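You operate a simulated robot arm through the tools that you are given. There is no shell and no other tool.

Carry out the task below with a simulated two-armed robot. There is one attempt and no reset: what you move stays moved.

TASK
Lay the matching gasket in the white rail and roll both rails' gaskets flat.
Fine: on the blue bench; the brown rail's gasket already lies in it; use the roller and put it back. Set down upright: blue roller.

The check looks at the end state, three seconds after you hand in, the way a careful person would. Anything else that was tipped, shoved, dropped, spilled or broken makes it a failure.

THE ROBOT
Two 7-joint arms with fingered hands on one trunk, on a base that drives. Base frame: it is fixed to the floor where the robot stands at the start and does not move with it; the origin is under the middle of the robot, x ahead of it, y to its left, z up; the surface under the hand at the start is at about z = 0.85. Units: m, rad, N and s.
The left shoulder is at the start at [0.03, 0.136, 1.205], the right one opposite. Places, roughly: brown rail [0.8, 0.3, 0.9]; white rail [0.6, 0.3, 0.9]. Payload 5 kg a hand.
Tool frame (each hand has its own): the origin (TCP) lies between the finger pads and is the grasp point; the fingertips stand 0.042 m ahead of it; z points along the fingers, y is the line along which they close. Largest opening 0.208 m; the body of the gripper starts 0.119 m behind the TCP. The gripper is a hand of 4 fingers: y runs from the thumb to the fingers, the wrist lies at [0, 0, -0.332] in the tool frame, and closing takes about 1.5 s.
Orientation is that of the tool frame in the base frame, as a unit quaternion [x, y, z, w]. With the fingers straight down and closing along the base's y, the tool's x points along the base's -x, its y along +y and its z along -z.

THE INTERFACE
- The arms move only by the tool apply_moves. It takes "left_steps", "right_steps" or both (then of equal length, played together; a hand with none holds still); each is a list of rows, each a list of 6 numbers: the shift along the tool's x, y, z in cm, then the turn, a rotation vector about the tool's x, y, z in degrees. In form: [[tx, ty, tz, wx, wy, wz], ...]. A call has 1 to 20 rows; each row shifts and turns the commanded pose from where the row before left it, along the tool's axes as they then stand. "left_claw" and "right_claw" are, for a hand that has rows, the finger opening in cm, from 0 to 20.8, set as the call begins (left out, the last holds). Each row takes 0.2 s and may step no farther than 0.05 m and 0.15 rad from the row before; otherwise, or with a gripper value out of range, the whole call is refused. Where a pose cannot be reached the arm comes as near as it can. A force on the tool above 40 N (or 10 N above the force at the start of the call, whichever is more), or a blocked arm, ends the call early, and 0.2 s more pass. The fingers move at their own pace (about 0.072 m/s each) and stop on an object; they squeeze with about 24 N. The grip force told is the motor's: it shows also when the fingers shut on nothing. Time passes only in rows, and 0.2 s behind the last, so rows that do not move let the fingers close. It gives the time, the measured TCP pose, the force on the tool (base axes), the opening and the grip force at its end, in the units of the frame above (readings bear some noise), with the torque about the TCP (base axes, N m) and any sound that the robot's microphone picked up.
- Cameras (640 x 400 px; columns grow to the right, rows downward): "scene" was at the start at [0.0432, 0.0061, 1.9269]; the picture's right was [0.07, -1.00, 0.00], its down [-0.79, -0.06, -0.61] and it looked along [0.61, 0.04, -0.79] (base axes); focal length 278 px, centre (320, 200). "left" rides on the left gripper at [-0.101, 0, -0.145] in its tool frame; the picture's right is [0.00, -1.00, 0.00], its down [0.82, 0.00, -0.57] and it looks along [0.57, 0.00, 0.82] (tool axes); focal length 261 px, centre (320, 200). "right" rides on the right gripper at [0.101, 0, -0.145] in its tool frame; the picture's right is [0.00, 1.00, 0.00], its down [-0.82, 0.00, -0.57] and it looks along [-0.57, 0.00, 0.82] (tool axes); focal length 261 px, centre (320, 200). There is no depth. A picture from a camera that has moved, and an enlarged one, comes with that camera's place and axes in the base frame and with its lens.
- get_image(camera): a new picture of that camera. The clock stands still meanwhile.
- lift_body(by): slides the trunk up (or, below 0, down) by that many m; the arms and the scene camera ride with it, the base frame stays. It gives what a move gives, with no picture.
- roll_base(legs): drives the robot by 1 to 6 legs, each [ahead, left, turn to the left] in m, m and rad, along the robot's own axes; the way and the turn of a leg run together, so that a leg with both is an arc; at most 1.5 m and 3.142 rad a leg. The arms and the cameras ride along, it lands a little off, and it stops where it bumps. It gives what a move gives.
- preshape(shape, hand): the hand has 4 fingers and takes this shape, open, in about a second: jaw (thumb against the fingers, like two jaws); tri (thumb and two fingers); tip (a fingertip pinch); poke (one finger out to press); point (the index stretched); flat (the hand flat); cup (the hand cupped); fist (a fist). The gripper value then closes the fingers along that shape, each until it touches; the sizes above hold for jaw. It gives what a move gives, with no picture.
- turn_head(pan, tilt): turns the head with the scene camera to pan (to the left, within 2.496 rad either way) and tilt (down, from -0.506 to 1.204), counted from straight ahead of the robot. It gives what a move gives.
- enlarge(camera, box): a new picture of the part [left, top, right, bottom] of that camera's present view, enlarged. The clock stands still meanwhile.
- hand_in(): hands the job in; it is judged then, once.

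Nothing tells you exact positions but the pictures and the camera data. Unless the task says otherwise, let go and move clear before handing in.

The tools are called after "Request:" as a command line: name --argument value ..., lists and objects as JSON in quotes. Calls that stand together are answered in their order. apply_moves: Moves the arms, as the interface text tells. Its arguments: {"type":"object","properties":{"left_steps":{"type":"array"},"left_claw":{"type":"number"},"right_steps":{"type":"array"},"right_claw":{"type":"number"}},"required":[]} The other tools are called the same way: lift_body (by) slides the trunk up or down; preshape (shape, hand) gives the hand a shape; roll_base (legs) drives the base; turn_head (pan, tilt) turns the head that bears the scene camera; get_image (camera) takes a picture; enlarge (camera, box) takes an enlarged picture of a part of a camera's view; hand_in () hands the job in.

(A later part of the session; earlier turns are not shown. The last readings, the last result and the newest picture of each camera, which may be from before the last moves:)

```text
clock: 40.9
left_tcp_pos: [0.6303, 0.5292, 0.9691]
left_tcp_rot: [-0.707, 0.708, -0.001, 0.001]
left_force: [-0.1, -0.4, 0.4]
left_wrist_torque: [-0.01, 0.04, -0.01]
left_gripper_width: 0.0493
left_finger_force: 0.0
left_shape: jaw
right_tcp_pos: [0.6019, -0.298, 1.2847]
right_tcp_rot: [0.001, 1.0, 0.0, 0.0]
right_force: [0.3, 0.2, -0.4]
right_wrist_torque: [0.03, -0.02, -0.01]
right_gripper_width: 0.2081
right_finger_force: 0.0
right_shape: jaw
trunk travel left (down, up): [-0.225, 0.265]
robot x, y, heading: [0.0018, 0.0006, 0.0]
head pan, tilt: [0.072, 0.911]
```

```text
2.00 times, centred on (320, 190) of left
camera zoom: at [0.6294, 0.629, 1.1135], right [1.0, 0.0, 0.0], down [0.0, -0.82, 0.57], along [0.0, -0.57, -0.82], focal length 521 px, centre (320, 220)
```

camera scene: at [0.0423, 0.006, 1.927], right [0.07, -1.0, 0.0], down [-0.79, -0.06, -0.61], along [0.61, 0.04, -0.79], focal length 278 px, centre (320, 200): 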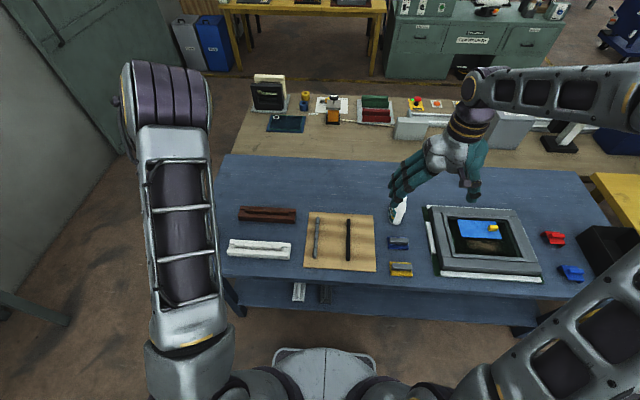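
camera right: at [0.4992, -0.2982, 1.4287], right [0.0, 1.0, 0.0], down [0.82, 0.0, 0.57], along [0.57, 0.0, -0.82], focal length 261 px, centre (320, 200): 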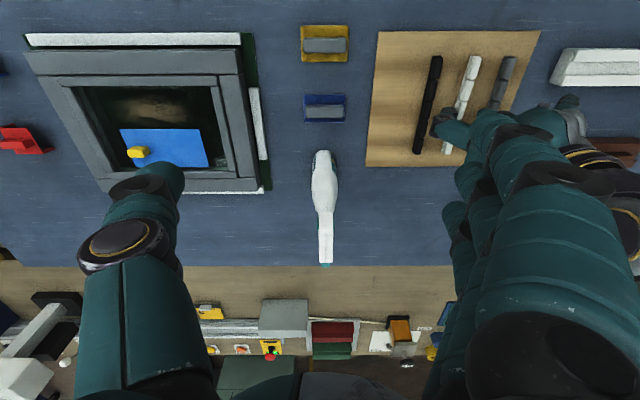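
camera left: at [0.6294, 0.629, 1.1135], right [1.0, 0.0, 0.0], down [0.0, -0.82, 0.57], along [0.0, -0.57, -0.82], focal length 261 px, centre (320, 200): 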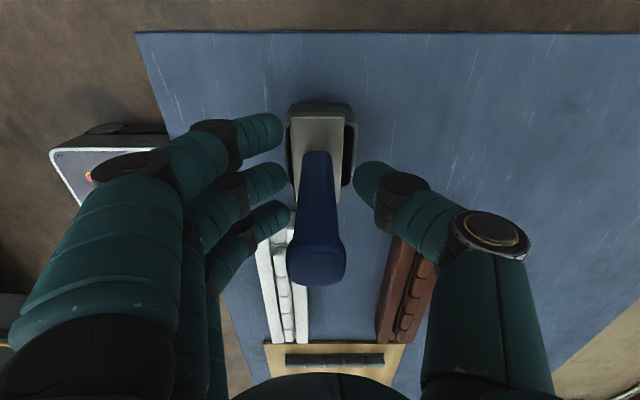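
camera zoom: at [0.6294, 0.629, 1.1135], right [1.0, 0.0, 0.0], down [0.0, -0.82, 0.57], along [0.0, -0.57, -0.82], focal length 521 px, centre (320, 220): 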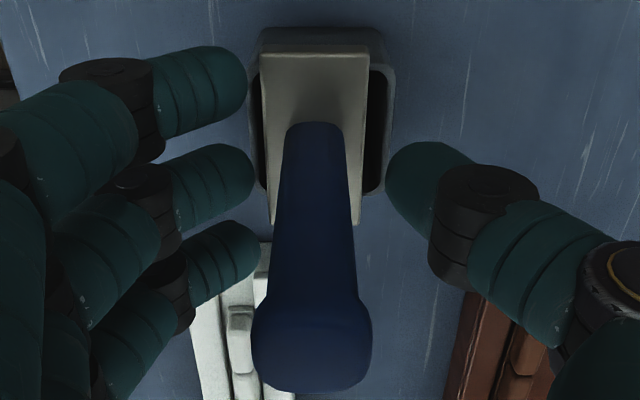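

The roller settled back upright in its cup. I'll close again, limited to 1.9 cm so that only thumb and middle finger clamp the handle.

Request:
apply_moves --left_steps '[[0, 0.15, 0, 0, 0, 0], [0, 0, 0, 0, 0, 0], [0, 0, 0, 0, 0, 0], [0, 0, 0, 0, 0, 0], [0, 0, 0, 0, 0, 0]]' --left_claw 1.9

Request:
get_image --camera "left"

Request:
enlarge --camera "left" --box '[260, 90, 380, 290]'

```text
clock: 42.1
left_tcp_pos: [0.6284, 0.5303, 0.9693]
left_tcp_rot: [-0.707, 0.708, -0.001, 0.002]
left_force: [2.4, 0.1, 7.0]
left_wrist_torque: [0.03, 0.06, 0.0]
left_gripper_width: 0.0067
left_finger_force: 23.9
left_shape: jaw
right_tcp_pos: [0.6012, -0.299, 1.2839]
right_tcp_rot: [0.0, 1.0, 0.001, 0.001]
right_force: [0.0, -0.2, 0.5]
right_wrist_torque: [-0.01, -0.01, 0.01]
right_gripper_width: 0.2078
right_finger_force: 0.0
right_shape: jaw
trunk travel left (down, up): [-0.225, 0.265]
robot x, y, heading: [0.002, -0.0013, 0.004]
head pan, tilt: [0.072, 0.911]
```

```text
taken
camera left: at [0.6282, 0.6291, 1.1141], right [1.0, 0.0, 0.0], down [0.0, -0.82, 0.57], along [0.0, -0.57, -0.82], focal length 261 px, centre (320, 200)
```

left: 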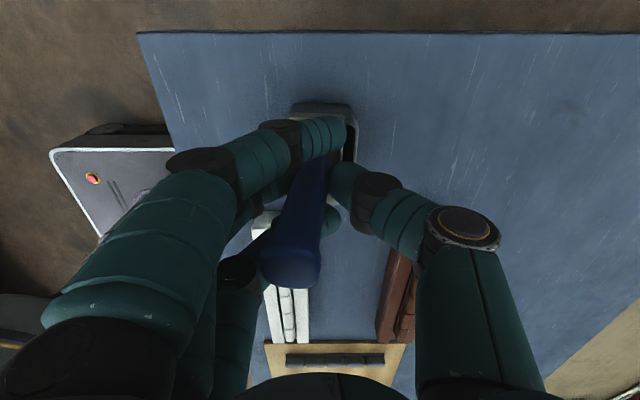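

```text
2.00 times, centred on (320, 190) of left
camera zoom: at [0.6282, 0.6291, 1.1141], right [1.0, 0.0, 0.0], down [0.0, -0.82, 0.57], along [0.0, -0.57, -0.82], focal length 521 px, centre (320, 220)
```

zoom: 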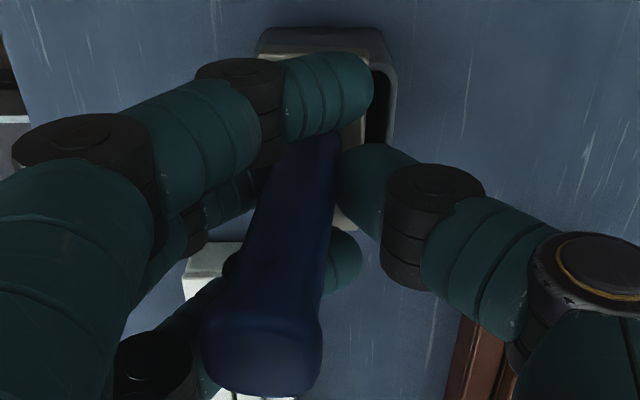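

The fingers squeeze through and tilt the handle toward the finger side again. I'll reopen and try the two-finger "tip" pinch on the handle instead.

Request:
apply_moves --left_steps '[[0, 0, 0, 0, 0, 0], [0, 0, 0, 0, 0, 0], [0, 0, 0, 0, 0, 0], [0, 0, 0, 0, 0, 0]]' --left_claw 6

Request:
preshape --shape "tip" --hand "left"

Request:
apply_moves --left_steps '[[0, 0, 0, 0, 0, 0], [0, 0, 0, 0, 0, 0], [0, 0, 0, 0, 0, 0], [0, 0, 0, 0, 0, 0], [0, 0, 0, 0, 0, 0]]' --left_claw 4

Request:
get_image --camera "left"

```text
clock: 43.1
left_tcp_pos: [0.6281, 0.5299, 0.9681]
left_tcp_rot: [-0.706, 0.708, -0.001, 0.001]
left_force: [0.2, 0.0, -0.4]
left_wrist_torque: [-0.02, 0.0, 0.0]
left_gripper_width: 0.0592
left_finger_force: 0.1
left_shape: jaw
right_tcp_pos: [0.6003, -0.2991, 1.2849]
right_tcp_rot: [0.0, 1.0, 0.0, 0.0]
right_force: [-0.4, 0.5, 0.9]
right_wrist_torque: [-0.01, -0.04, -0.01]
right_gripper_width: 0.2077
right_finger_force: 0.0
right_shape: jaw
trunk travel left (down, up): [-0.225, 0.265]
robot x, y, heading: [-0.0025, -0.0018, -0.002]
head pan, tilt: [0.072, 0.911]
```

```text
clock: 44.0
left_tcp_pos: [0.6285, 0.5292, 0.9685]
left_tcp_rot: [-0.706, 0.708, -0.001, 0.001]
left_force: [0.2, 0.9, 0.0]
left_wrist_torque: [0.03, 0.03, 0.05]
left_gripper_width: 0.2078
left_finger_force: 0.1
left_shape: tip
right_tcp_pos: [0.6015, -0.2984, 1.2852]
right_tcp_rot: [0.0, 1.0, 0.0, 0.0]
right_force: [0.2, 0.3, 0.8]
right_wrist_torque: [0.01, -0.04, 0.02]
right_gripper_width: 0.2078
right_finger_force: 0.1
right_shape: jaw
trunk travel left (down, up): [-0.225, 0.265]
robot x, y, heading: [0.0006, -0.0006, -0.0]
head pan, tilt: [0.072, 0.911]
```

```text
clock: 45.2
left_tcp_pos: [0.6282, 0.5295, 0.9685]
left_tcp_rot: [-0.707, 0.707, -0.001, 0.001]
left_force: [0.2, 1.4, 0.4]
left_wrist_torque: [-0.01, 0.02, 0.01]
left_gripper_width: 0.041
left_finger_force: 0.1
left_shape: tip
right_tcp_pos: [0.6022, -0.2985, 1.2855]
right_tcp_rot: [0.001, 1.0, -0.001, 0.0]
right_force: [0.7, 0.1, 0.2]
right_wrist_torque: [0.01, -0.01, 0.03]
right_gripper_width: 0.208
right_finger_force: 0.1
right_shape: jaw
trunk travel left (down, up): [-0.225, 0.265]
robot x, y, heading: [0.0002, -0.0003, 0.0]
head pan, tilt: [0.072, 0.911]
```

```text
taken
camera left: at [0.628, 0.6292, 1.1133], right [1.0, 0.0, 0.0], down [0.0, -0.82, 0.57], along [0.0, -0.57, -0.82], focal length 261 px, centre (320, 200)
```

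left: 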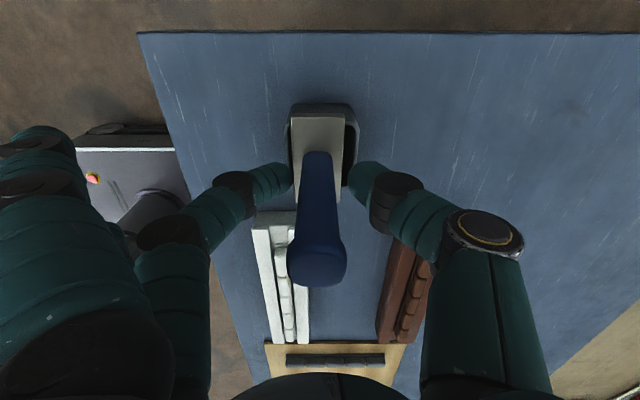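

Now I'll close the two-finger pinch on the handle and check its tilt.

Request:
apply_moves --left_steps '[[0, 0.1, 0, 0, 0, 0], [0, 0, 0, 0, 0, 0], [0, 0, 0, 0, 0, 0], [0, 0, 0, 0, 0, 0]]' --left_claw 1.6

Request:
get_image --camera "left"

Request:
enlarge --camera "left" --box '[260, 90, 380, 290]'

```text
clock: 46.2
left_tcp_pos: [0.6281, 0.5305, 0.9683]
left_tcp_rot: [-0.707, 0.708, -0.001, 0.001]
left_force: [-1.5, 0.9, 0.4]
left_wrist_torque: [-0.01, -0.01, 0.03]
left_gripper_width: 0.0193
left_finger_force: 24.5
left_shape: tip
right_tcp_pos: [0.6031, -0.2992, 1.2849]
right_tcp_rot: [-0.001, 1.0, 0.0, 0.0]
right_force: [0.4, 0.4, 0.2]
right_wrist_torque: [-0.03, -0.04, -0.03]
right_gripper_width: 0.2078
right_finger_force: 0.0
right_shape: jaw
trunk travel left (down, up): [-0.225, 0.265]
robot x, y, heading: [0.0002, -0.0009, -0.01]
head pan, tilt: [0.072, 0.911]
```

```text
taken
camera left: at [0.6271, 0.6294, 1.1134], right [1.0, 0.0, 0.0], down [0.0, -0.82, 0.57], along [0.0, -0.57, -0.82], focal length 261 px, centre (320, 200)
```

left: 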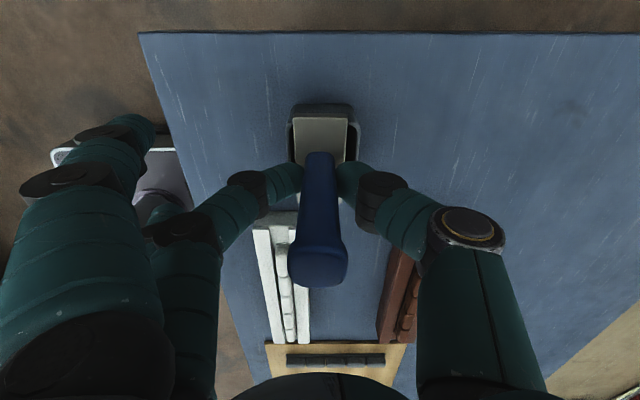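

```text
2.00 times, centred on (320, 190) of left
camera zoom: at [0.6271, 0.6294, 1.1134], right [1.0, 0.0, 0.0], down [0.0, -0.82, 0.57], along [0.0, -0.57, -0.82], focal length 521 px, centre (320, 220)
```

zoom: 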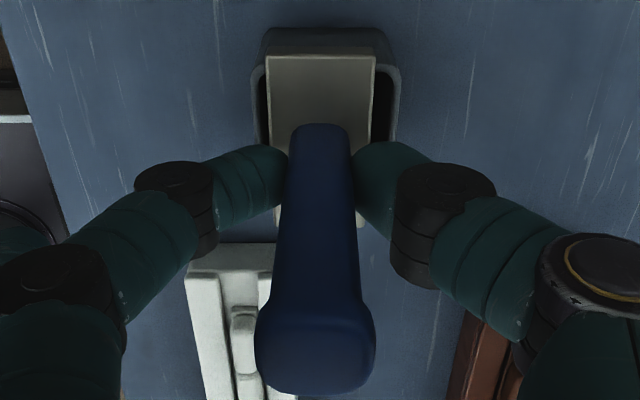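

The two-finger pinch holds the handle upright with 24 N. I'll lift it straight out of the cup slowly.

Request:
apply_moves --left_steps '[[0, 0, -0.5, 0, 0, 0], [0, 0, -1, 0, 0, 0], [0, 0, -1.5, 0, 0, 0], [0, 0, -2, 0, 0, 0], [0, 0, -2.5, 0, 0, 0], [0, 0, -2.5, 0, 0, 0], [0, 0, 0, 0, 0, 0]]' --left_claw 1.6

Request:
get_image --camera "left"

Request:
get_image --camera "scene"

Request:
enlarge --camera "scene" --box '[180, 190, 260, 250]'

```text
clock: 47.8
left_tcp_pos: [0.6278, 0.5289, 1.0687]
left_tcp_rot: [-0.707, 0.707, -0.001, 0.001]
left_force: [0.3, 1.0, -1.1]
left_wrist_torque: [-0.01, 0.05, 0.0]
left_gripper_width: 0.0193
left_finger_force: 24.5
left_shape: tip
right_tcp_pos: [0.602, -0.2986, 1.2849]
right_tcp_rot: [0.0, 1.0, -0.001, 0.0]
right_force: [0.0, -0.1, 0.3]
right_wrist_torque: [-0.05, 0.01, 0.01]
right_gripper_width: 0.208
right_finger_force: 0.0
right_shape: jaw
trunk travel left (down, up): [-0.225, 0.265]
robot x, y, heading: [-0.0029, 0.0003, -0.0]
head pan, tilt: [0.072, 0.911]
```

```text
taken
camera left: at [0.6268, 0.6295, 1.213], right [1.0, 0.0, 0.0], down [0.0, -0.82, 0.57], along [0.0, -0.57, -0.82], focal length 261 px, centre (320, 200)
```

left: 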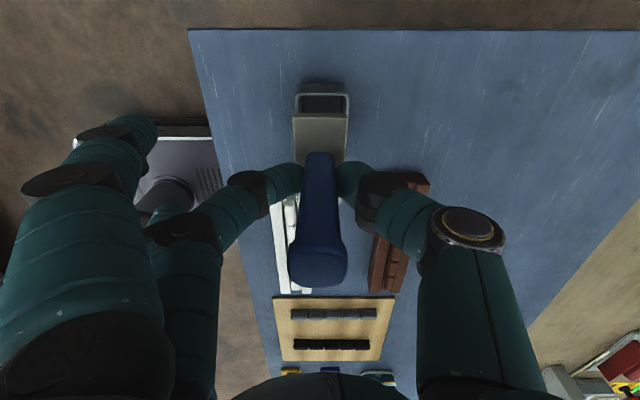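

```text
taken
camera scene: at [0.0441, 0.0066, 1.9268], right [0.07, -1.0, 0.0], down [-0.79, -0.06, -0.61], along [0.61, 0.04, -0.79], focal length 278 px, centre (320, 200)
```

scene: 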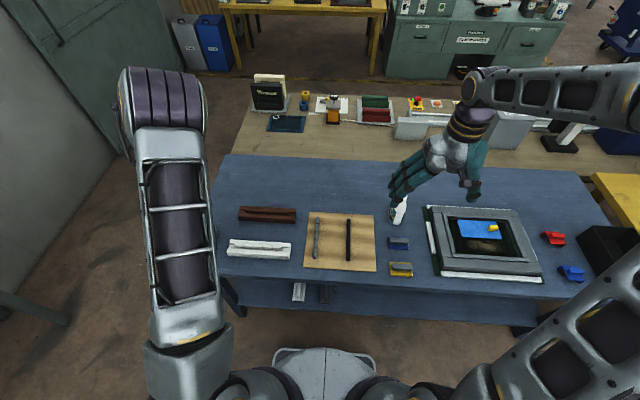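

```text
6.67 times, centred on (220, 220) of scene
camera zoom: at [0.0441, 0.0066, 1.9268], right [0.07, -1.0, 0.0], down [-0.79, -0.06, -0.61], along [0.61, 0.04, -0.79], focal length 1853 px, centre (987, 67)
```

zoom: 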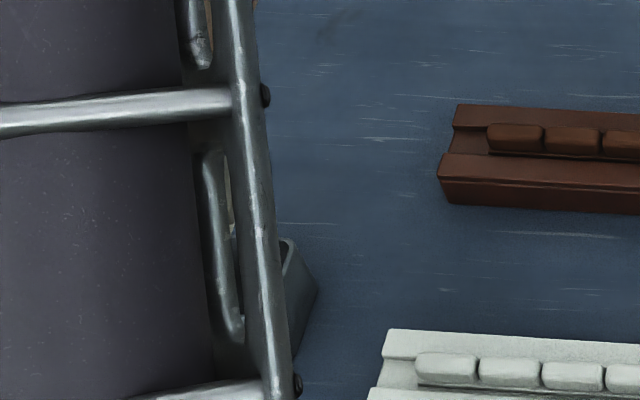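

The roller is out. To see which way its wheel faces, I'll carry it high over the middle of the bench, where the head and right cameras can view it from the side.

Request:
apply_moves --left_steps '[[0, 0, -3, 0, 0, 0], [0, 0, -3, 0, 0, 0], [3.5, 0, 0, 0, 0, 0], [3.5, 0, 0, 0, 0, 0], [3.5, 0, 0, 0, 0, 0], [3.5, 0, 0, 0, 0, 0], [3.5, 0, 0, 0, 0, 0], [3.5, 0, 0, 0, 0, 0], [3.5, 0, 0, 0, 0, 0], [3.5, 0, 0, 0, 0, 0], [3.5, 0, 0, 0, 0, 0], [3.5, 0, 0, 0, 0, 0], [3.5, 0, 0, 0, 0, 0], [0, 0, 0, 0, 0, 0]]' --left_claw 1.6 --right_steps '[[0, 0, 0, 0, 0, 0], [0, 0, 0, 0, 0, 0], [0, 0, 0, 0, 0, 0], [0, 0, 0, 0, 0, 0], [0, 0, 0, 0, 0, 0], [0, 0, 0, 0, 0, 0], [0, 0, 0, 0, 0, 0], [0, 0, 0, 0, 0, 0], [0, 0, 0, 0, 0, 0], [0, 0, 0, 0, 0, 0], [0, 0, 0, 0, 0, 0], [0, 0, 0, 0, 0, 0], [0, 0, 0, 0, 0, 0], [0, 0, 0, 0, 0, 0]]' --right_claw 3

Request:
get_image --camera "right"

Request:
get_image --camera "scene"

Request:
get_image --camera "left"

```text
clock: 50.8
left_tcp_pos: [0.6258, 0.1454, 1.1285]
left_tcp_rot: [-0.707, 0.708, -0.001, 0.001]
left_force: [0.8, 0.5, -1.8]
left_wrist_torque: [-0.11, 0.0, -0.02]
left_gripper_width: 0.0191
left_finger_force: 23.8
left_shape: tip
right_tcp_pos: [0.6019, -0.2975, 1.2841]
right_tcp_rot: [0.0, 1.0, -0.001, 0.001]
right_force: [1.0, 0.8, 0.4]
right_wrist_torque: [-0.09, 0.01, -0.02]
right_gripper_width: 0.0305
right_finger_force: 0.0
right_shape: jaw
trunk travel left (down, up): [-0.225, 0.265]
robot x, y, heading: [0.0015, 0.0004, -0.001]
head pan, tilt: [0.072, 0.911]
```

```text
taken
camera right: at [0.5002, -0.2969, 1.4286], right [0.0, 1.0, 0.0], down [0.82, 0.0, 0.57], along [0.57, 0.0, -0.82], focal length 261 px, centre (320, 200)
```

right: 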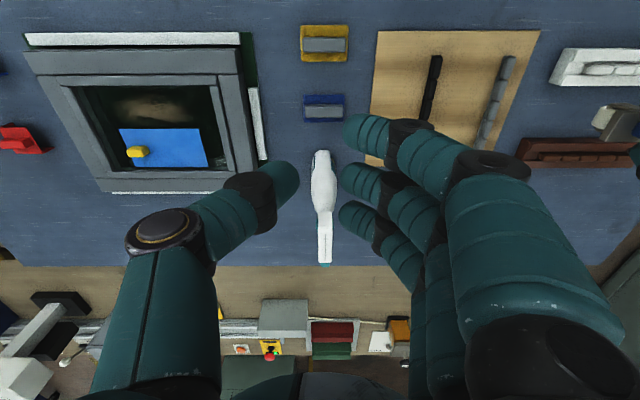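

```text
taken
camera scene: at [0.0436, 0.0076, 1.9269], right [0.07, -1.0, 0.0], down [-0.79, -0.06, -0.61], along [0.61, 0.04, -0.79], focal length 278 px, centre (320, 200)
```

scene: 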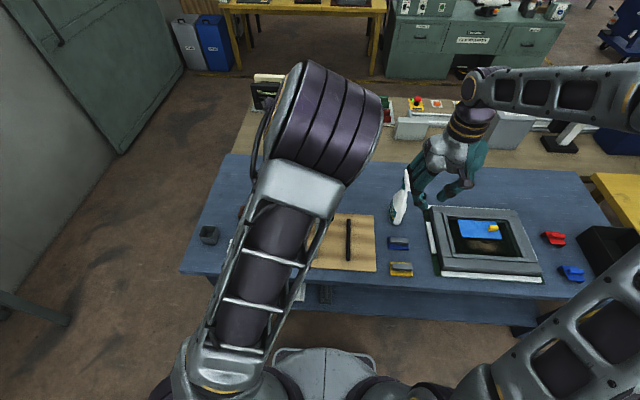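

```text
taken
camera left: at [0.6249, 0.2455, 1.2731], right [1.0, 0.0, 0.0], down [0.0, -0.82, 0.57], along [0.0, -0.57, -0.82], focal length 261 px, centre (320, 200)
```

left: 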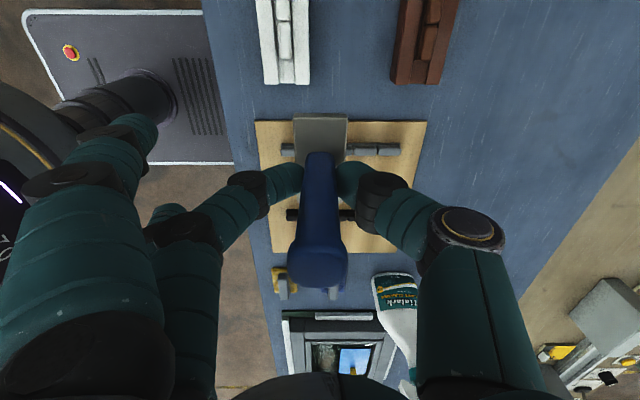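

The roller head is showing at the right edge of the right-hand view. I'll enlarge that.

Request:
enlarge --camera "right" --box '[560, 80, 640, 160]'

```text
5.00 times, centred on (600, 120) of right
camera zoom: at [0.5002, -0.2969, 1.4286], right [0.0, 1.0, 0.0], down [0.82, 0.0, 0.57], along [0.57, 0.0, -0.82], focal length 1303 px, centre (-1080, 600)
```

zoom: 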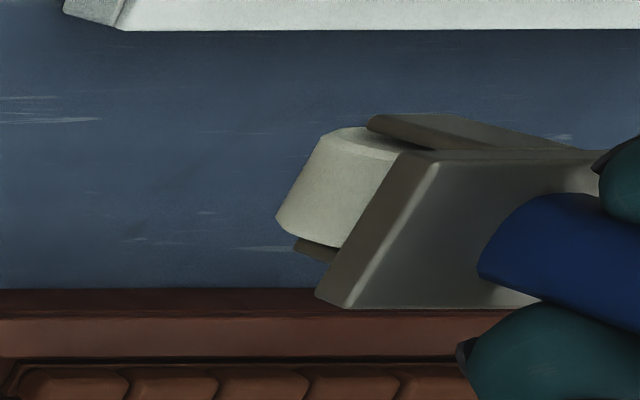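

The roller is a small cylinder about 30 mm long. Its axle was along x in the cup, so it already rolls along y. For a stiffer hold I want the pinch line along the rolling direction, so I'll return it to the cup and regrasp with the hand turned 90°.

Request:
apply_moves --left_steps '[[-3.5, 0, 0, 0, 0, 0], [-3.5, 0, 0, 0, 0, 0], [-3.5, 0, 0, 0, 0, 0], [-3.5, 0, 0, 0, 0, 0], [-3.5, 0, 0, 0, 0, 0], [-3.5, 0, 0, 0, 0, 0], [-3.5, 0, 0, 0, 0, 0], [-3.5, 0, 0, 0, 0, 0], [-3.5, 0, 0, 0, 0, 0], [-3.5, 0, 0, 0, 0, 0], [-3.5, 0, 0, 0, 0, 0], [0, 0, 3, 0, 0, 0], [0, 0, 3, 0, 0, 0], [0, 0, 0, 0, 0, 0]]' --left_claw 1.6

Request:
get_image --camera "left"

Request:
enlarge --camera "left" --box '[260, 60, 380, 160]'

```text
clock: 53.8
left_tcp_pos: [0.6287, 0.5266, 1.0688]
left_tcp_rot: [-0.707, 0.707, -0.001, 0.001]
left_force: [0.4, -0.1, -1.3]
left_wrist_torque: [0.04, -0.01, 0.01]
left_gripper_width: 0.0188
left_finger_force: 23.9
left_shape: tip
right_tcp_pos: [0.6002, -0.2984, 1.2837]
right_tcp_rot: [0.0, 1.0, 0.001, 0.0]
right_force: [-0.8, -0.8, 0.6]
right_wrist_torque: [0.06, -0.04, 0.04]
right_gripper_width: 0.0303
right_finger_force: 0.0
right_shape: jaw
trunk travel left (down, up): [-0.225, 0.265]
robot x, y, heading: [0.0019, -0.0026, 0.001]
head pan, tilt: [0.072, 0.911]
```

```text
taken
camera left: at [0.6267, 0.6277, 1.2144], right [1.0, 0.0, 0.0], down [0.0, -0.82, 0.57], along [0.0, -0.57, -0.82], focal length 261 px, centre (320, 200)
```

left: 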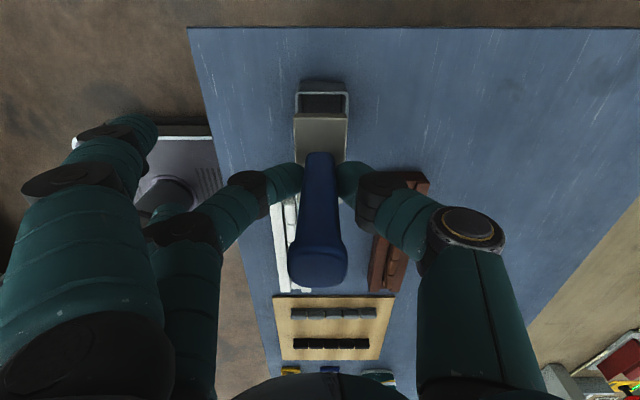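

```text
4.00 times, centred on (320, 110) of left
camera zoom: at [0.6267, 0.6277, 1.2144], right [1.0, 0.0, 0.0], down [0.0, -0.82, 0.57], along [0.0, -0.57, -0.82], focal length 1043 px, centre (320, 560)
```

zoom: 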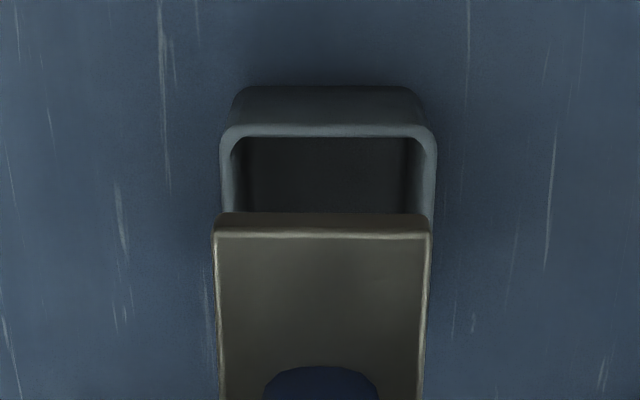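

Nearly the same pose as when lifted out, with y about 1.5 mm short. I'll correct that and lower it back into the cup, slowly at the end.

Request:
apply_moves --left_steps '[[-0.15, 0, 0, 0, 0, 0], [0, 0, 2.5, 0, 0, 0], [0, 0, 2, 0, 0, 0], [0, 0, 1, 0, 0, 0], [0, 0, 1, 0, 0, 0], [0, 0, 0, 0, 0, 0]]' --left_claw 1.6

Request:
enlarge --camera "left" --box '[260, 60, 380, 160]'

```text
clock: 55.2
left_tcp_pos: [0.6269, 0.5304, 1.0044]
left_tcp_rot: [-0.706, 0.708, -0.002, 0.001]
left_force: [-0.6, -0.4, -1.9]
left_wrist_torque: [0.04, -0.02, 0.01]
left_gripper_width: 0.0189
left_finger_force: 24.5
left_shape: tip
right_tcp_pos: [0.6009, -0.2979, 1.2851]
right_tcp_rot: [0.0, 1.0, 0.0, 0.001]
right_force: [-0.9, -1.1, 0.3]
right_wrist_torque: [0.0, -0.01, 0.0]
right_gripper_width: 0.0304
right_finger_force: 0.0
right_shape: jaw
trunk travel left (down, up): [-0.225, 0.265]
robot x, y, heading: [0.0045, 0.0007, 0.002]
head pan, tilt: [0.072, 0.911]
```

```text
4.00 times, centred on (320, 110) of left
camera zoom: at [0.6263, 0.63, 1.1488], right [1.0, 0.0, 0.0], down [0.0, -0.82, 0.57], along [0.0, -0.57, -0.82], focal length 1043 px, centre (320, 560)
```

zoom: 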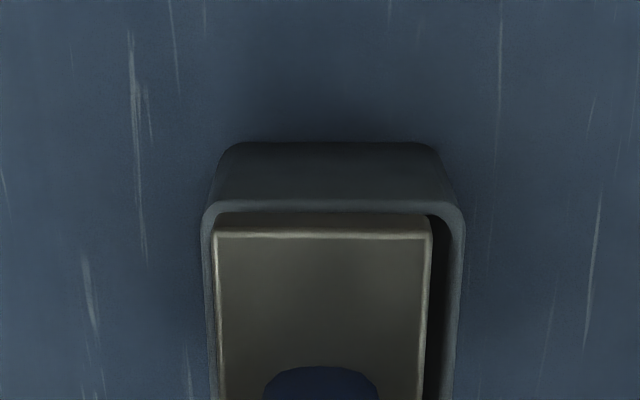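

The tool sits about 2 mm to the −x side of the cup centre. I'll shift it and lower the rest of the way.

Request:
apply_moves --left_steps '[[0, -0.2, 0, 0, 0, 0], [0, 0, 1, 0, 0, 0], [0, 0, 1, 0, 0, 0], [0, 0, 0.6, 0, 0, 0], [0, 0, 0.5, 0, 0, 0], [0, 0, 0, 0, 0, 0]]' --left_claw 1.6

Request:
get_image --camera "left"

```text
clock: 56.6
left_tcp_pos: [0.6286, 0.5319, 0.973]
left_tcp_rot: [-0.707, 0.707, -0.002, 0.001]
left_force: [-1.0, 0.2, -1.5]
left_wrist_torque: [0.02, -0.03, -0.01]
left_gripper_width: 0.0189
left_finger_force: 24.1
left_shape: tip
right_tcp_pos: [0.6019, -0.2971, 1.2852]
right_tcp_rot: [0.0, 1.0, 0.001, 0.0]
right_force: [0.5, 0.6, 0.0]
right_wrist_torque: [0.04, -0.02, 0.01]
right_gripper_width: 0.0306
right_finger_force: 0.1
right_shape: jaw
trunk travel left (down, up): [-0.225, 0.265]
robot x, y, heading: [-0.0021, 0.003, -0.002]
head pan, tilt: [0.072, 0.911]
```

```text
taken
camera left: at [0.6285, 0.631, 1.1175], right [1.0, 0.0, 0.0], down [0.0, -0.82, 0.57], along [0.0, -0.57, -0.82], focal length 261 px, centre (320, 200)
```

left: 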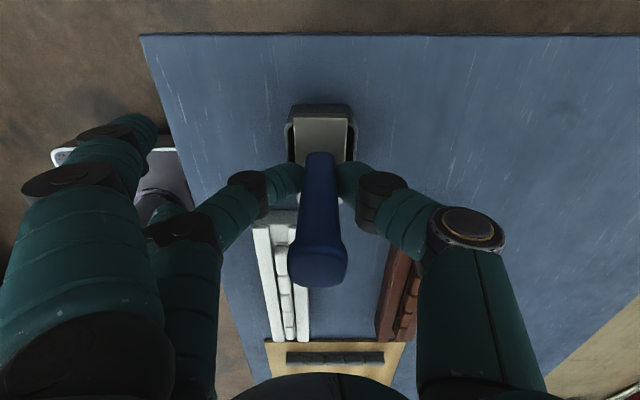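

Going in cleanly with no force. I'll lower the last few millimetres until it rests.

Request:
apply_moves --left_steps '[[0, 0, 0.2, 0, 0, 0], [0, 0, 0.2, 0, 0, 0], [0, 0, 0, 0, 0, 0]]' --left_claw 1.6

Request:
apply_moves --left_steps '[[0, 0, 0.15, 0, 0, 0], [0, 0, 0, 0, 0, 0]]' --left_claw 1.6

```text
clock: 57.4
left_tcp_pos: [0.6293, 0.5308, 0.9681]
left_tcp_rot: [-0.707, 0.708, -0.001, 0.001]
left_force: [-0.5, -0.5, -1.5]
left_wrist_torque: [0.0, 0.02, 0.02]
left_gripper_width: 0.019
left_finger_force: 23.6
left_shape: tip
right_tcp_pos: [0.6012, -0.2984, 1.2851]
right_tcp_rot: [0.0, 1.0, 0.0, -0.001]
right_force: [-0.2, 0.8, 0.5]
right_wrist_torque: [0.02, 0.03, 0.01]
right_gripper_width: 0.0304
right_finger_force: 0.1
right_shape: jaw
trunk travel left (down, up): [-0.225, 0.265]
robot x, y, heading: [0.0031, 0.0025, 0.002]
head pan, tilt: [0.072, 0.911]
```

```text
clock: 58.0
left_tcp_pos: [0.6295, 0.5311, 0.9686]
left_tcp_rot: [-0.706, 0.708, -0.001, 0.002]
left_force: [1.1, -0.8, 6.6]
left_wrist_torque: [0.06, 0.01, 0.01]
left_gripper_width: 0.0192
left_finger_force: 23.9
left_shape: tip
right_tcp_pos: [0.6028, -0.2983, 1.2858]
right_tcp_rot: [0.0, 1.0, 0.001, 0.0]
right_force: [0.8, 0.7, -0.1]
right_wrist_torque: [0.01, -0.02, 0.03]
right_gripper_width: 0.0304
right_finger_force: 0.1
right_shape: jaw
trunk travel left (down, up): [-0.225, 0.265]
robot x, y, heading: [0.0012, 0.007, 0.005]
head pan, tilt: [0.072, 0.911]
```

It's resting in the cup again (light contact). I'll release, rise clear of the handle and turn the hand back to yaw 0.

Request:
apply_moves --left_steps '[[0, 0, 0, 0, 0, 0], [0, 0, 0, 0, 0, 0], [0, 0, 0, 0, 0, 0], [0, 0, 0, 0, 0, 0]]' --left_claw 7

Request:
apply_moves --left_steps '[[0, 0, -3, 0, 0, 0], [0, 0, -3.5, 0, 0, 0], [0, 0, -3.5, 0, 0, 0], [0, 0, -3, 0, 0, 0], [0, 0, 0, 0, 0, 7.5], [0, 0, 0, 0, 0, 7.5], [0, 0, 0, 0, 0, 7.5], [0, 0, 0, 0, 0, 7.5], [0, 0, 0, 0, 0, 7.5], [0, 0, 0, 0, 0, 7.5], [0, 0, 0, 0, 0, 7.5], [0, 0, 0, 0, 0, 7.5], [0, 0, 0, 0, 0, 7.5], [0, 0, 0, 0, 0, 7.5], [0, 0, 0, 0, 0, 7.5], [0, 0, 0, 0, 0, 7.5], [0, 0, 0, 0, 0, 0]]'

Request:
get_image --camera "left"

Request:
get_image --camera "scene"

```text
clock: 59.0
left_tcp_pos: [0.6298, 0.5313, 0.9675]
left_tcp_rot: [-0.707, 0.708, -0.002, 0.002]
left_force: [-0.1, 0.8, 0.7]
left_wrist_torque: [0.02, -0.01, -0.03]
left_gripper_width: 0.0695
left_finger_force: 0.1
left_shape: tip
right_tcp_pos: [0.6008, -0.299, 1.2838]
right_tcp_rot: [0.0, 1.0, 0.0, 0.001]
right_force: [0.4, -0.5, 0.5]
right_wrist_torque: [0.02, 0.0, -0.01]
right_gripper_width: 0.0307
right_finger_force: 0.0
right_shape: jaw
trunk travel left (down, up): [-0.225, 0.265]
robot x, y, heading: [-0.0015, -0.0006, 0.002]
head pan, tilt: [0.072, 0.911]
```

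```text
clock: 62.6
left_tcp_pos: [0.6296, 0.5295, 1.0977]
left_tcp_rot: [0.002, 1.0, 0.001, 0.001]
left_force: [1.4, 0.1, -0.1]
left_wrist_torque: [-0.01, 0.02, -0.02]
left_gripper_width: 0.0695
left_finger_force: 0.1
left_shape: tip
right_tcp_pos: [0.6009, -0.2994, 1.2848]
right_tcp_rot: [0.0, 1.0, 0.0, -0.001]
right_force: [-0.4, 0.7, -0.7]
right_wrist_torque: [0.02, 0.0, 0.02]
right_gripper_width: 0.0305
right_finger_force: 0.1
right_shape: jaw
trunk travel left (down, up): [-0.225, 0.265]
robot x, y, heading: [-0.0016, -0.0004, -0.0]
head pan, tilt: [0.072, 0.911]
```

```text
taken
camera left: at [0.73, 0.5295, 1.2425], right [0.0, -1.0, 0.0], down [-0.82, 0.0, 0.57], along [-0.57, 0.0, -0.82], focal length 261 px, centre (320, 200)
```

left: 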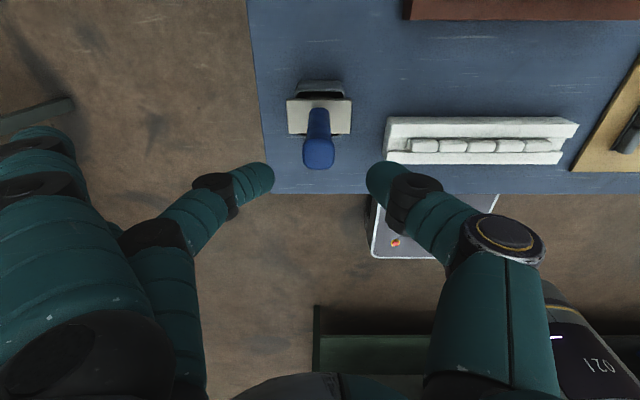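

```text
taken
camera scene: at [0.0434, 0.0059, 1.9269], right [0.07, -1.0, 0.0], down [-0.79, -0.06, -0.61], along [0.61, 0.04, -0.79], focal length 278 px, centre (320, 200)
```

scene: 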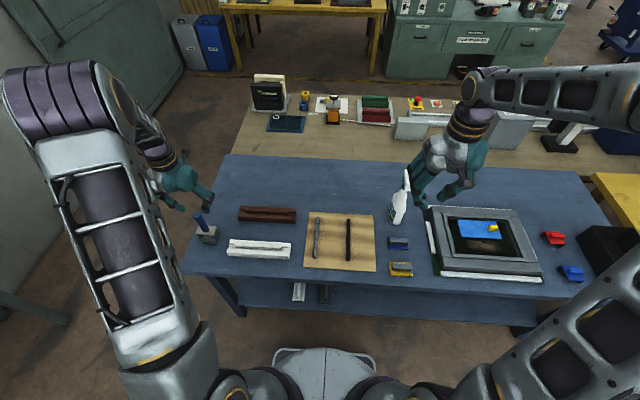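

The handle is at (0.630, 0.530), right under the hand, and stands upright. I'll descend around it with the pinch line now along y.

Request:
apply_moves --left_steps '[[-0.05, 0, 3.1, 0, 0, 0], [0, 0, 3.1, 0, 0, 0], [0, 0, 3.1, 0, 0, 0], [0, 0, 3.1, 0, 0, 0], [0, 0, 0, 0, 0, 0]]' --left_claw 7

Request:
apply_moves --left_steps '[[0, 0, 0, 0, 0, 0], [0, 0, 0, 0, 0, 0], [0, 0, 0.2, 0, 0, 0], [0, 0, 0, 0, 0, 0]]' --left_claw 3.4

Request:
get_image --camera "left"

```text
clock: 63.8
left_tcp_pos: [0.6291, 0.5307, 0.9736]
left_tcp_rot: [0.002, 1.0, 0.001, 0.002]
left_force: [0.4, -0.5, -0.1]
left_wrist_torque: [0.03, -0.02, 0.01]
left_gripper_width: 0.0694
left_finger_force: 0.1
left_shape: tip
right_tcp_pos: [0.6004, -0.2993, 1.2847]
right_tcp_rot: [0.0, 1.0, 0.0, 0.001]
right_force: [-0.1, 0.1, 0.9]
right_wrist_torque: [0.06, -0.08, -0.05]
right_gripper_width: 0.0304
right_finger_force: 0.0
right_shape: jaw
trunk travel left (down, up): [-0.225, 0.265]
robot x, y, heading: [-0.0018, -0.0029, -0.002]
head pan, tilt: [0.072, 0.911]
```

```text
clock: 64.8
left_tcp_pos: [0.6296, 0.5296, 0.9715]
left_tcp_rot: [0.001, 1.0, 0.0, 0.001]
left_force: [-0.1, 0.5, 0.1]
left_wrist_torque: [-0.02, 0.01, 0.03]
left_gripper_width: 0.0346
left_finger_force: 0.1
left_shape: tip
right_tcp_pos: [0.6023, -0.2979, 1.2849]
right_tcp_rot: [0.0, 1.0, 0.0, 0.0]
right_force: [-0.6, 0.1, -0.3]
right_wrist_torque: [0.02, -0.02, -0.03]
right_gripper_width: 0.0306
right_finger_force: 0.0
right_shape: jaw
trunk travel left (down, up): [-0.225, 0.265]
robot x, y, heading: [0.0012, -0.0008, -0.0]
head pan, tilt: [0.072, 0.911]
```

```text
taken
camera left: at [0.7299, 0.5304, 1.1164], right [0.0, -1.0, 0.0], down [-0.82, 0.0, 0.57], along [-0.57, 0.0, -0.82], focal length 261 px, centre (320, 200)
```

left: 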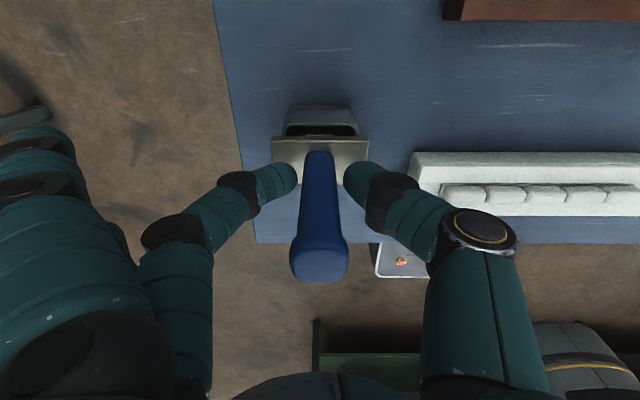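

Centred on the handle. I'll feel for the plate with the fingertips in small steps before closing.

Request:
apply_moves --left_steps '[[0, 0, 0.2, 0, 0, 0], [0, 0, 0.2, 0, 0, 0], [0, 0, 0, 0, 0, 0]]' --left_claw 3.0

Request:
apply_moves --left_steps '[[0, 0, 0.15, 0, 0, 0], [0, 0, 0.15, 0, 0, 0], [0, 0, 0, 0, 0, 0]]' --left_claw 3.0

```text
clock: 65.6
left_tcp_pos: [0.6299, 0.5309, 0.968]
left_tcp_rot: [0.0, 1.0, 0.0, 0.002]
left_force: [0.5, 0.2, 0.8]
left_wrist_torque: [-0.01, 0.03, 0.01]
left_gripper_width: 0.0307
left_finger_force: 0.1
left_shape: tip
right_tcp_pos: [0.6018, -0.2989, 1.2849]
right_tcp_rot: [-0.001, 1.0, 0.001, 0.0]
right_force: [-0.1, -0.2, 0.8]
right_wrist_torque: [0.0, -0.04, -0.03]
right_gripper_width: 0.0307
right_finger_force: 0.1
right_shape: jaw
trunk travel left (down, up): [-0.225, 0.265]
robot x, y, heading: [0.0001, 0.0003, 0.002]
head pan, tilt: [0.072, 0.911]
```

```text
clock: 66.4
left_tcp_pos: [0.6294, 0.5314, 0.9643]
left_tcp_rot: [0.001, 1.0, 0.0, 0.002]
left_force: [0.3, -0.3, -0.3]
left_wrist_torque: [-0.02, 0.0, 0.02]
left_gripper_width: 0.0303
left_finger_force: 0.0
left_shape: tip
right_tcp_pos: [0.6014, -0.2982, 1.284]
right_tcp_rot: [0.0, 1.0, 0.0, 0.0]
right_force: [-0.7, 0.4, 0.2]
right_wrist_torque: [0.02, -0.01, -0.01]
right_gripper_width: 0.0306
right_finger_force: 0.1
right_shape: jaw
trunk travel left (down, up): [-0.225, 0.265]
robot x, y, heading: [-0.0009, -0.0022, 0.003]
head pan, tilt: [0.072, 0.911]
```

Request:
apply_moves --left_steps '[[0, 0, 0.15, 0, 0, 0], [0, 0, 0.15, 0, 0, 0], [0, 0, 0, 0, 0, 0]]' --left_claw 3.0

Request:
enlarge --camera "left" --box '[220, 90, 420, 290]'

Request:
enlarge --camera "scene" --box '[180, 190, 240, 250]'

```text
clock: 67.2
left_tcp_pos: [0.6292, 0.5306, 0.9628]
left_tcp_rot: [0.001, 1.0, 0.001, 0.002]
left_force: [-0.4, -2.0, 13.2]
left_wrist_torque: [-0.38, 0.07, -0.03]
left_gripper_width: 0.0311
left_finger_force: 0.0
left_shape: tip
right_tcp_pos: [0.6006, -0.2989, 1.2854]
right_tcp_rot: [0.0, 1.0, -0.001, 0.0]
right_force: [-0.8, 0.3, -0.7]
right_wrist_torque: [-0.03, 0.0, 0.0]
right_gripper_width: 0.0305
right_finger_force: 0.0
right_shape: jaw
trunk travel left (down, up): [-0.225, 0.265]
robot x, y, heading: [0.0011, 0.0056, -0.0]
head pan, tilt: [0.072, 0.911]
```

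```text
2.00 times, centred on (320, 190) of left
camera zoom: at [0.7302, 0.5296, 1.1078], right [0.0, -1.0, 0.0], down [-0.82, 0.0, 0.57], along [-0.57, 0.0, -0.82], focal length 521 px, centre (320, 220)
```

zoom: 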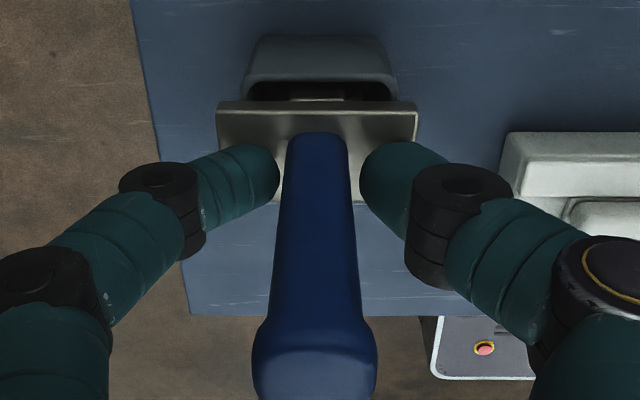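

```text
6.67 times, centred on (210, 220) of scene
camera zoom: at [0.0422, 0.0051, 1.9271], right [0.07, -1.0, 0.0], down [-0.79, -0.06, -0.61], along [0.61, 0.04, -0.79], focal length 1853 px, centre (1053, 67)
```

zoom: 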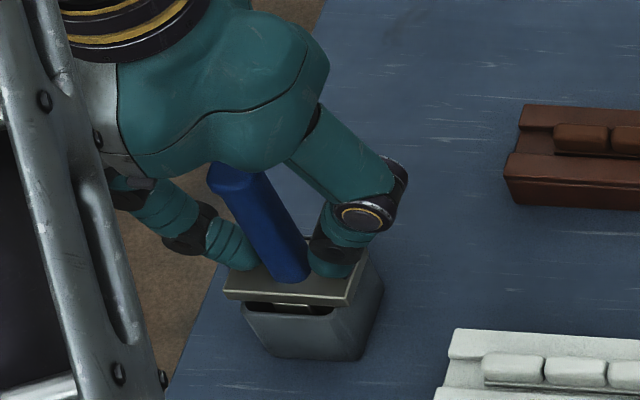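

The thumb touched the plate at TCP z≈0.963. I'll back off 2 mm and close on the handle just above the plate.

Request:
apply_moves --left_steps '[[0, 0, -0.25, 0, 0, 0], [0, 0, 0, 0, 0, 0]]' --left_claw 3.0

Request:
apply_moves --left_steps '[[0, 0, 0, 0, 0, 0], [0, 0, 0, 0, 0, 0], [0, 0, 0, 0, 0, 0], [0, 0, 0, 0, 0, 0]]' --left_claw 1.4

Request:
enlarge --camera "left" --box '[220, 90, 420, 290]'

```text
clock: 67.8
left_tcp_pos: [0.6287, 0.5307, 0.9637]
left_tcp_rot: [0.001, 1.0, 0.0, 0.0]
left_force: [0.0, 0.0, 0.1]
left_wrist_torque: [-0.02, 0.0, -0.01]
left_gripper_width: 0.0306
left_finger_force: 0.0
left_shape: tip
right_tcp_pos: [0.6021, -0.2986, 1.2845]
right_tcp_rot: [0.0, 1.0, 0.0, 0.0]
right_force: [0.4, -0.7, -0.8]
right_wrist_torque: [0.01, -0.01, -0.01]
right_gripper_width: 0.0308
right_finger_force: 0.0
right_shape: jaw
trunk travel left (down, up): [-0.225, 0.265]
robot x, y, heading: [-0.0034, 0.0022, 0.003]
head pan, tilt: [0.072, 0.911]
```

```text
clock: 68.8
left_tcp_pos: [0.6299, 0.5307, 0.9639]
left_tcp_rot: [0.001, 1.0, 0.0, 0.002]
left_force: [0.3, 0.1, 0.0]
left_wrist_torque: [-0.03, -0.02, -0.01]
left_gripper_width: 0.018
left_finger_force: 23.6
left_shape: tip
right_tcp_pos: [0.6022, -0.2995, 1.2843]
right_tcp_rot: [0.0, 1.0, -0.001, -0.001]
right_force: [-0.7, -0.6, 1.0]
right_wrist_torque: [-0.02, 0.03, -0.04]
right_gripper_width: 0.0305
right_finger_force: 0.0
right_shape: jaw
trunk travel left (down, up): [-0.225, 0.265]
robot x, y, heading: [0.0029, 0.0015, 0.002]
head pan, tilt: [0.072, 0.911]
```

```text
2.00 times, centred on (320, 190) of left
camera zoom: at [0.7305, 0.5301, 1.1087], right [0.0, -1.0, 0.0], down [-0.82, 0.0, 0.57], along [-0.57, 0.0, -0.82], focal length 521 px, centre (320, 220)
```

zoom: 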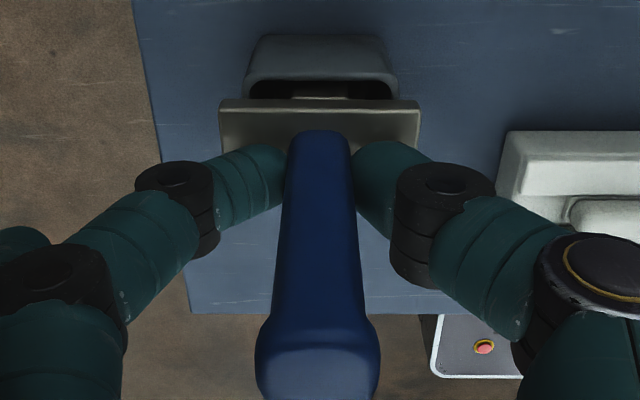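

The roller is gripped upright with the pinch line along its rolling direction. I'll lift it out of the cup and carry it above the middle of the white gasket.

Request:
apply_moves --left_steps '[[0, 0, -0.5, 0, 0, 0], [0, 0, -1, 0, 0, 0], [0, 0, -2, 0, 0, 0], [0, 0, -2.5, 0, 0, 0], [0, 0, -2.5, 0, 0, 0], [0, 0, -2.5, 0, 0, 0], [0.83, -3.86, 0, 0, 0, 0], [0.83, -3.86, 0, 0, 0, 0], [0.83, -3.86, 0, 0, 0, 0], [0.83, -3.86, 0, 0, 0, 0], [0.83, -3.86, 0, 0, 0, 0], [0.83, -3.86, 0, 0, 0, 0], [0, 0, 0, 0, 0, 0]]' --left_claw 1.4

Request:
get_image --camera "left"

Request:
enlarge --camera "scene" --box '[180, 180, 300, 270]'

```text
clock: 71.6
left_tcp_pos: [0.5805, 0.3009, 1.0716]
left_tcp_rot: [0.001, 1.0, 0.0, 0.001]
left_force: [-0.2, 0.5, -2.2]
left_wrist_torque: [-0.1, 0.03, -0.03]
left_gripper_width: 0.0179
left_finger_force: 24.3
left_shape: tip
right_tcp_pos: [0.6021, -0.2978, 1.2848]
right_tcp_rot: [0.0, 1.0, -0.001, 0.0]
right_force: [0.1, 1.0, 0.5]
right_wrist_torque: [-0.09, 0.03, 0.0]
right_gripper_width: 0.0303
right_finger_force: 0.1
right_shape: jaw
trunk travel left (down, up): [-0.225, 0.265]
robot x, y, heading: [0.0027, 0.0016, 0.002]
head pan, tilt: [0.072, 0.911]
```

```text
taken
camera left: at [0.6808, 0.3008, 1.2174], right [0.0, -1.0, 0.0], down [-0.82, 0.0, 0.57], along [-0.57, 0.0, -0.82], focal length 261 px, centre (320, 200)
```

left: 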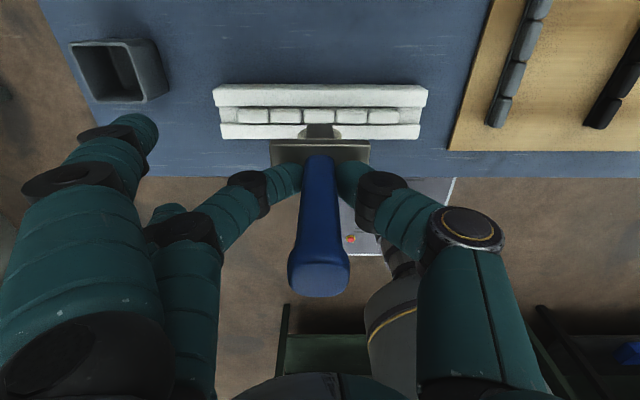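

```text
4.44 times, centred on (240, 225) of scene
camera zoom: at [0.0436, 0.0079, 1.9269], right [0.07, -1.0, 0.0], down [-0.79, -0.06, -0.61], along [0.61, 0.04, -0.79], focal length 1235 px, centre (676, 89)
```

zoom: 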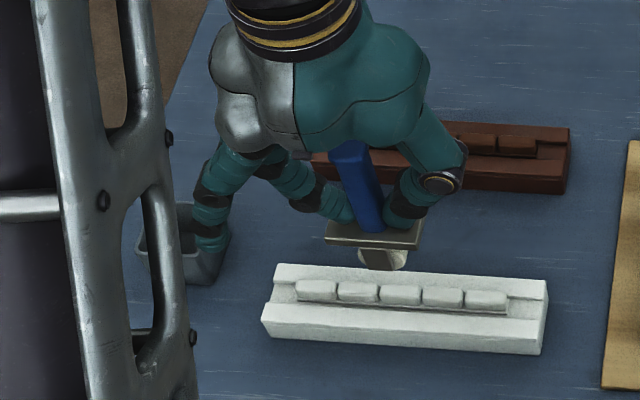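

I can see the roller head over the rail from the head camera. I'll zoom in from both cameras.

Request:
enlarge --camera "left" --box '[200, 70, 440, 190]'

Request:
enlarge --camera "scene" --box '[225, 210, 290, 260]'

```text
2.67 times, centred on (320, 130) of left
camera zoom: at [0.6808, 0.3008, 1.2174], right [0.0, -1.0, 0.0], down [-0.82, 0.0, 0.57], along [-0.57, 0.0, -0.82], focal length 695 px, centre (320, 387)
```

zoom: 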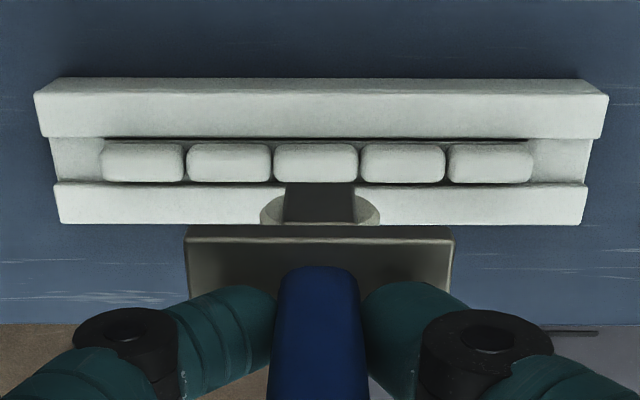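

```text
8.00 times, centred on (258, 235) of scene
camera zoom: at [0.0436, 0.0079, 1.9269], right [0.07, -1.0, 0.0], down [-0.79, -0.06, -0.61], along [0.61, 0.04, -0.79], focal length 2223 px, centre (820, -80)
```

zoom: 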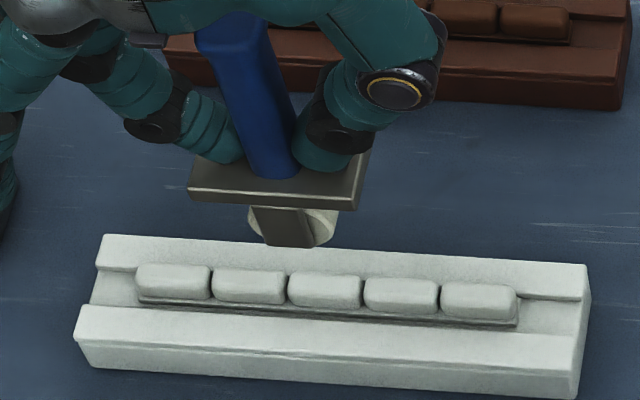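

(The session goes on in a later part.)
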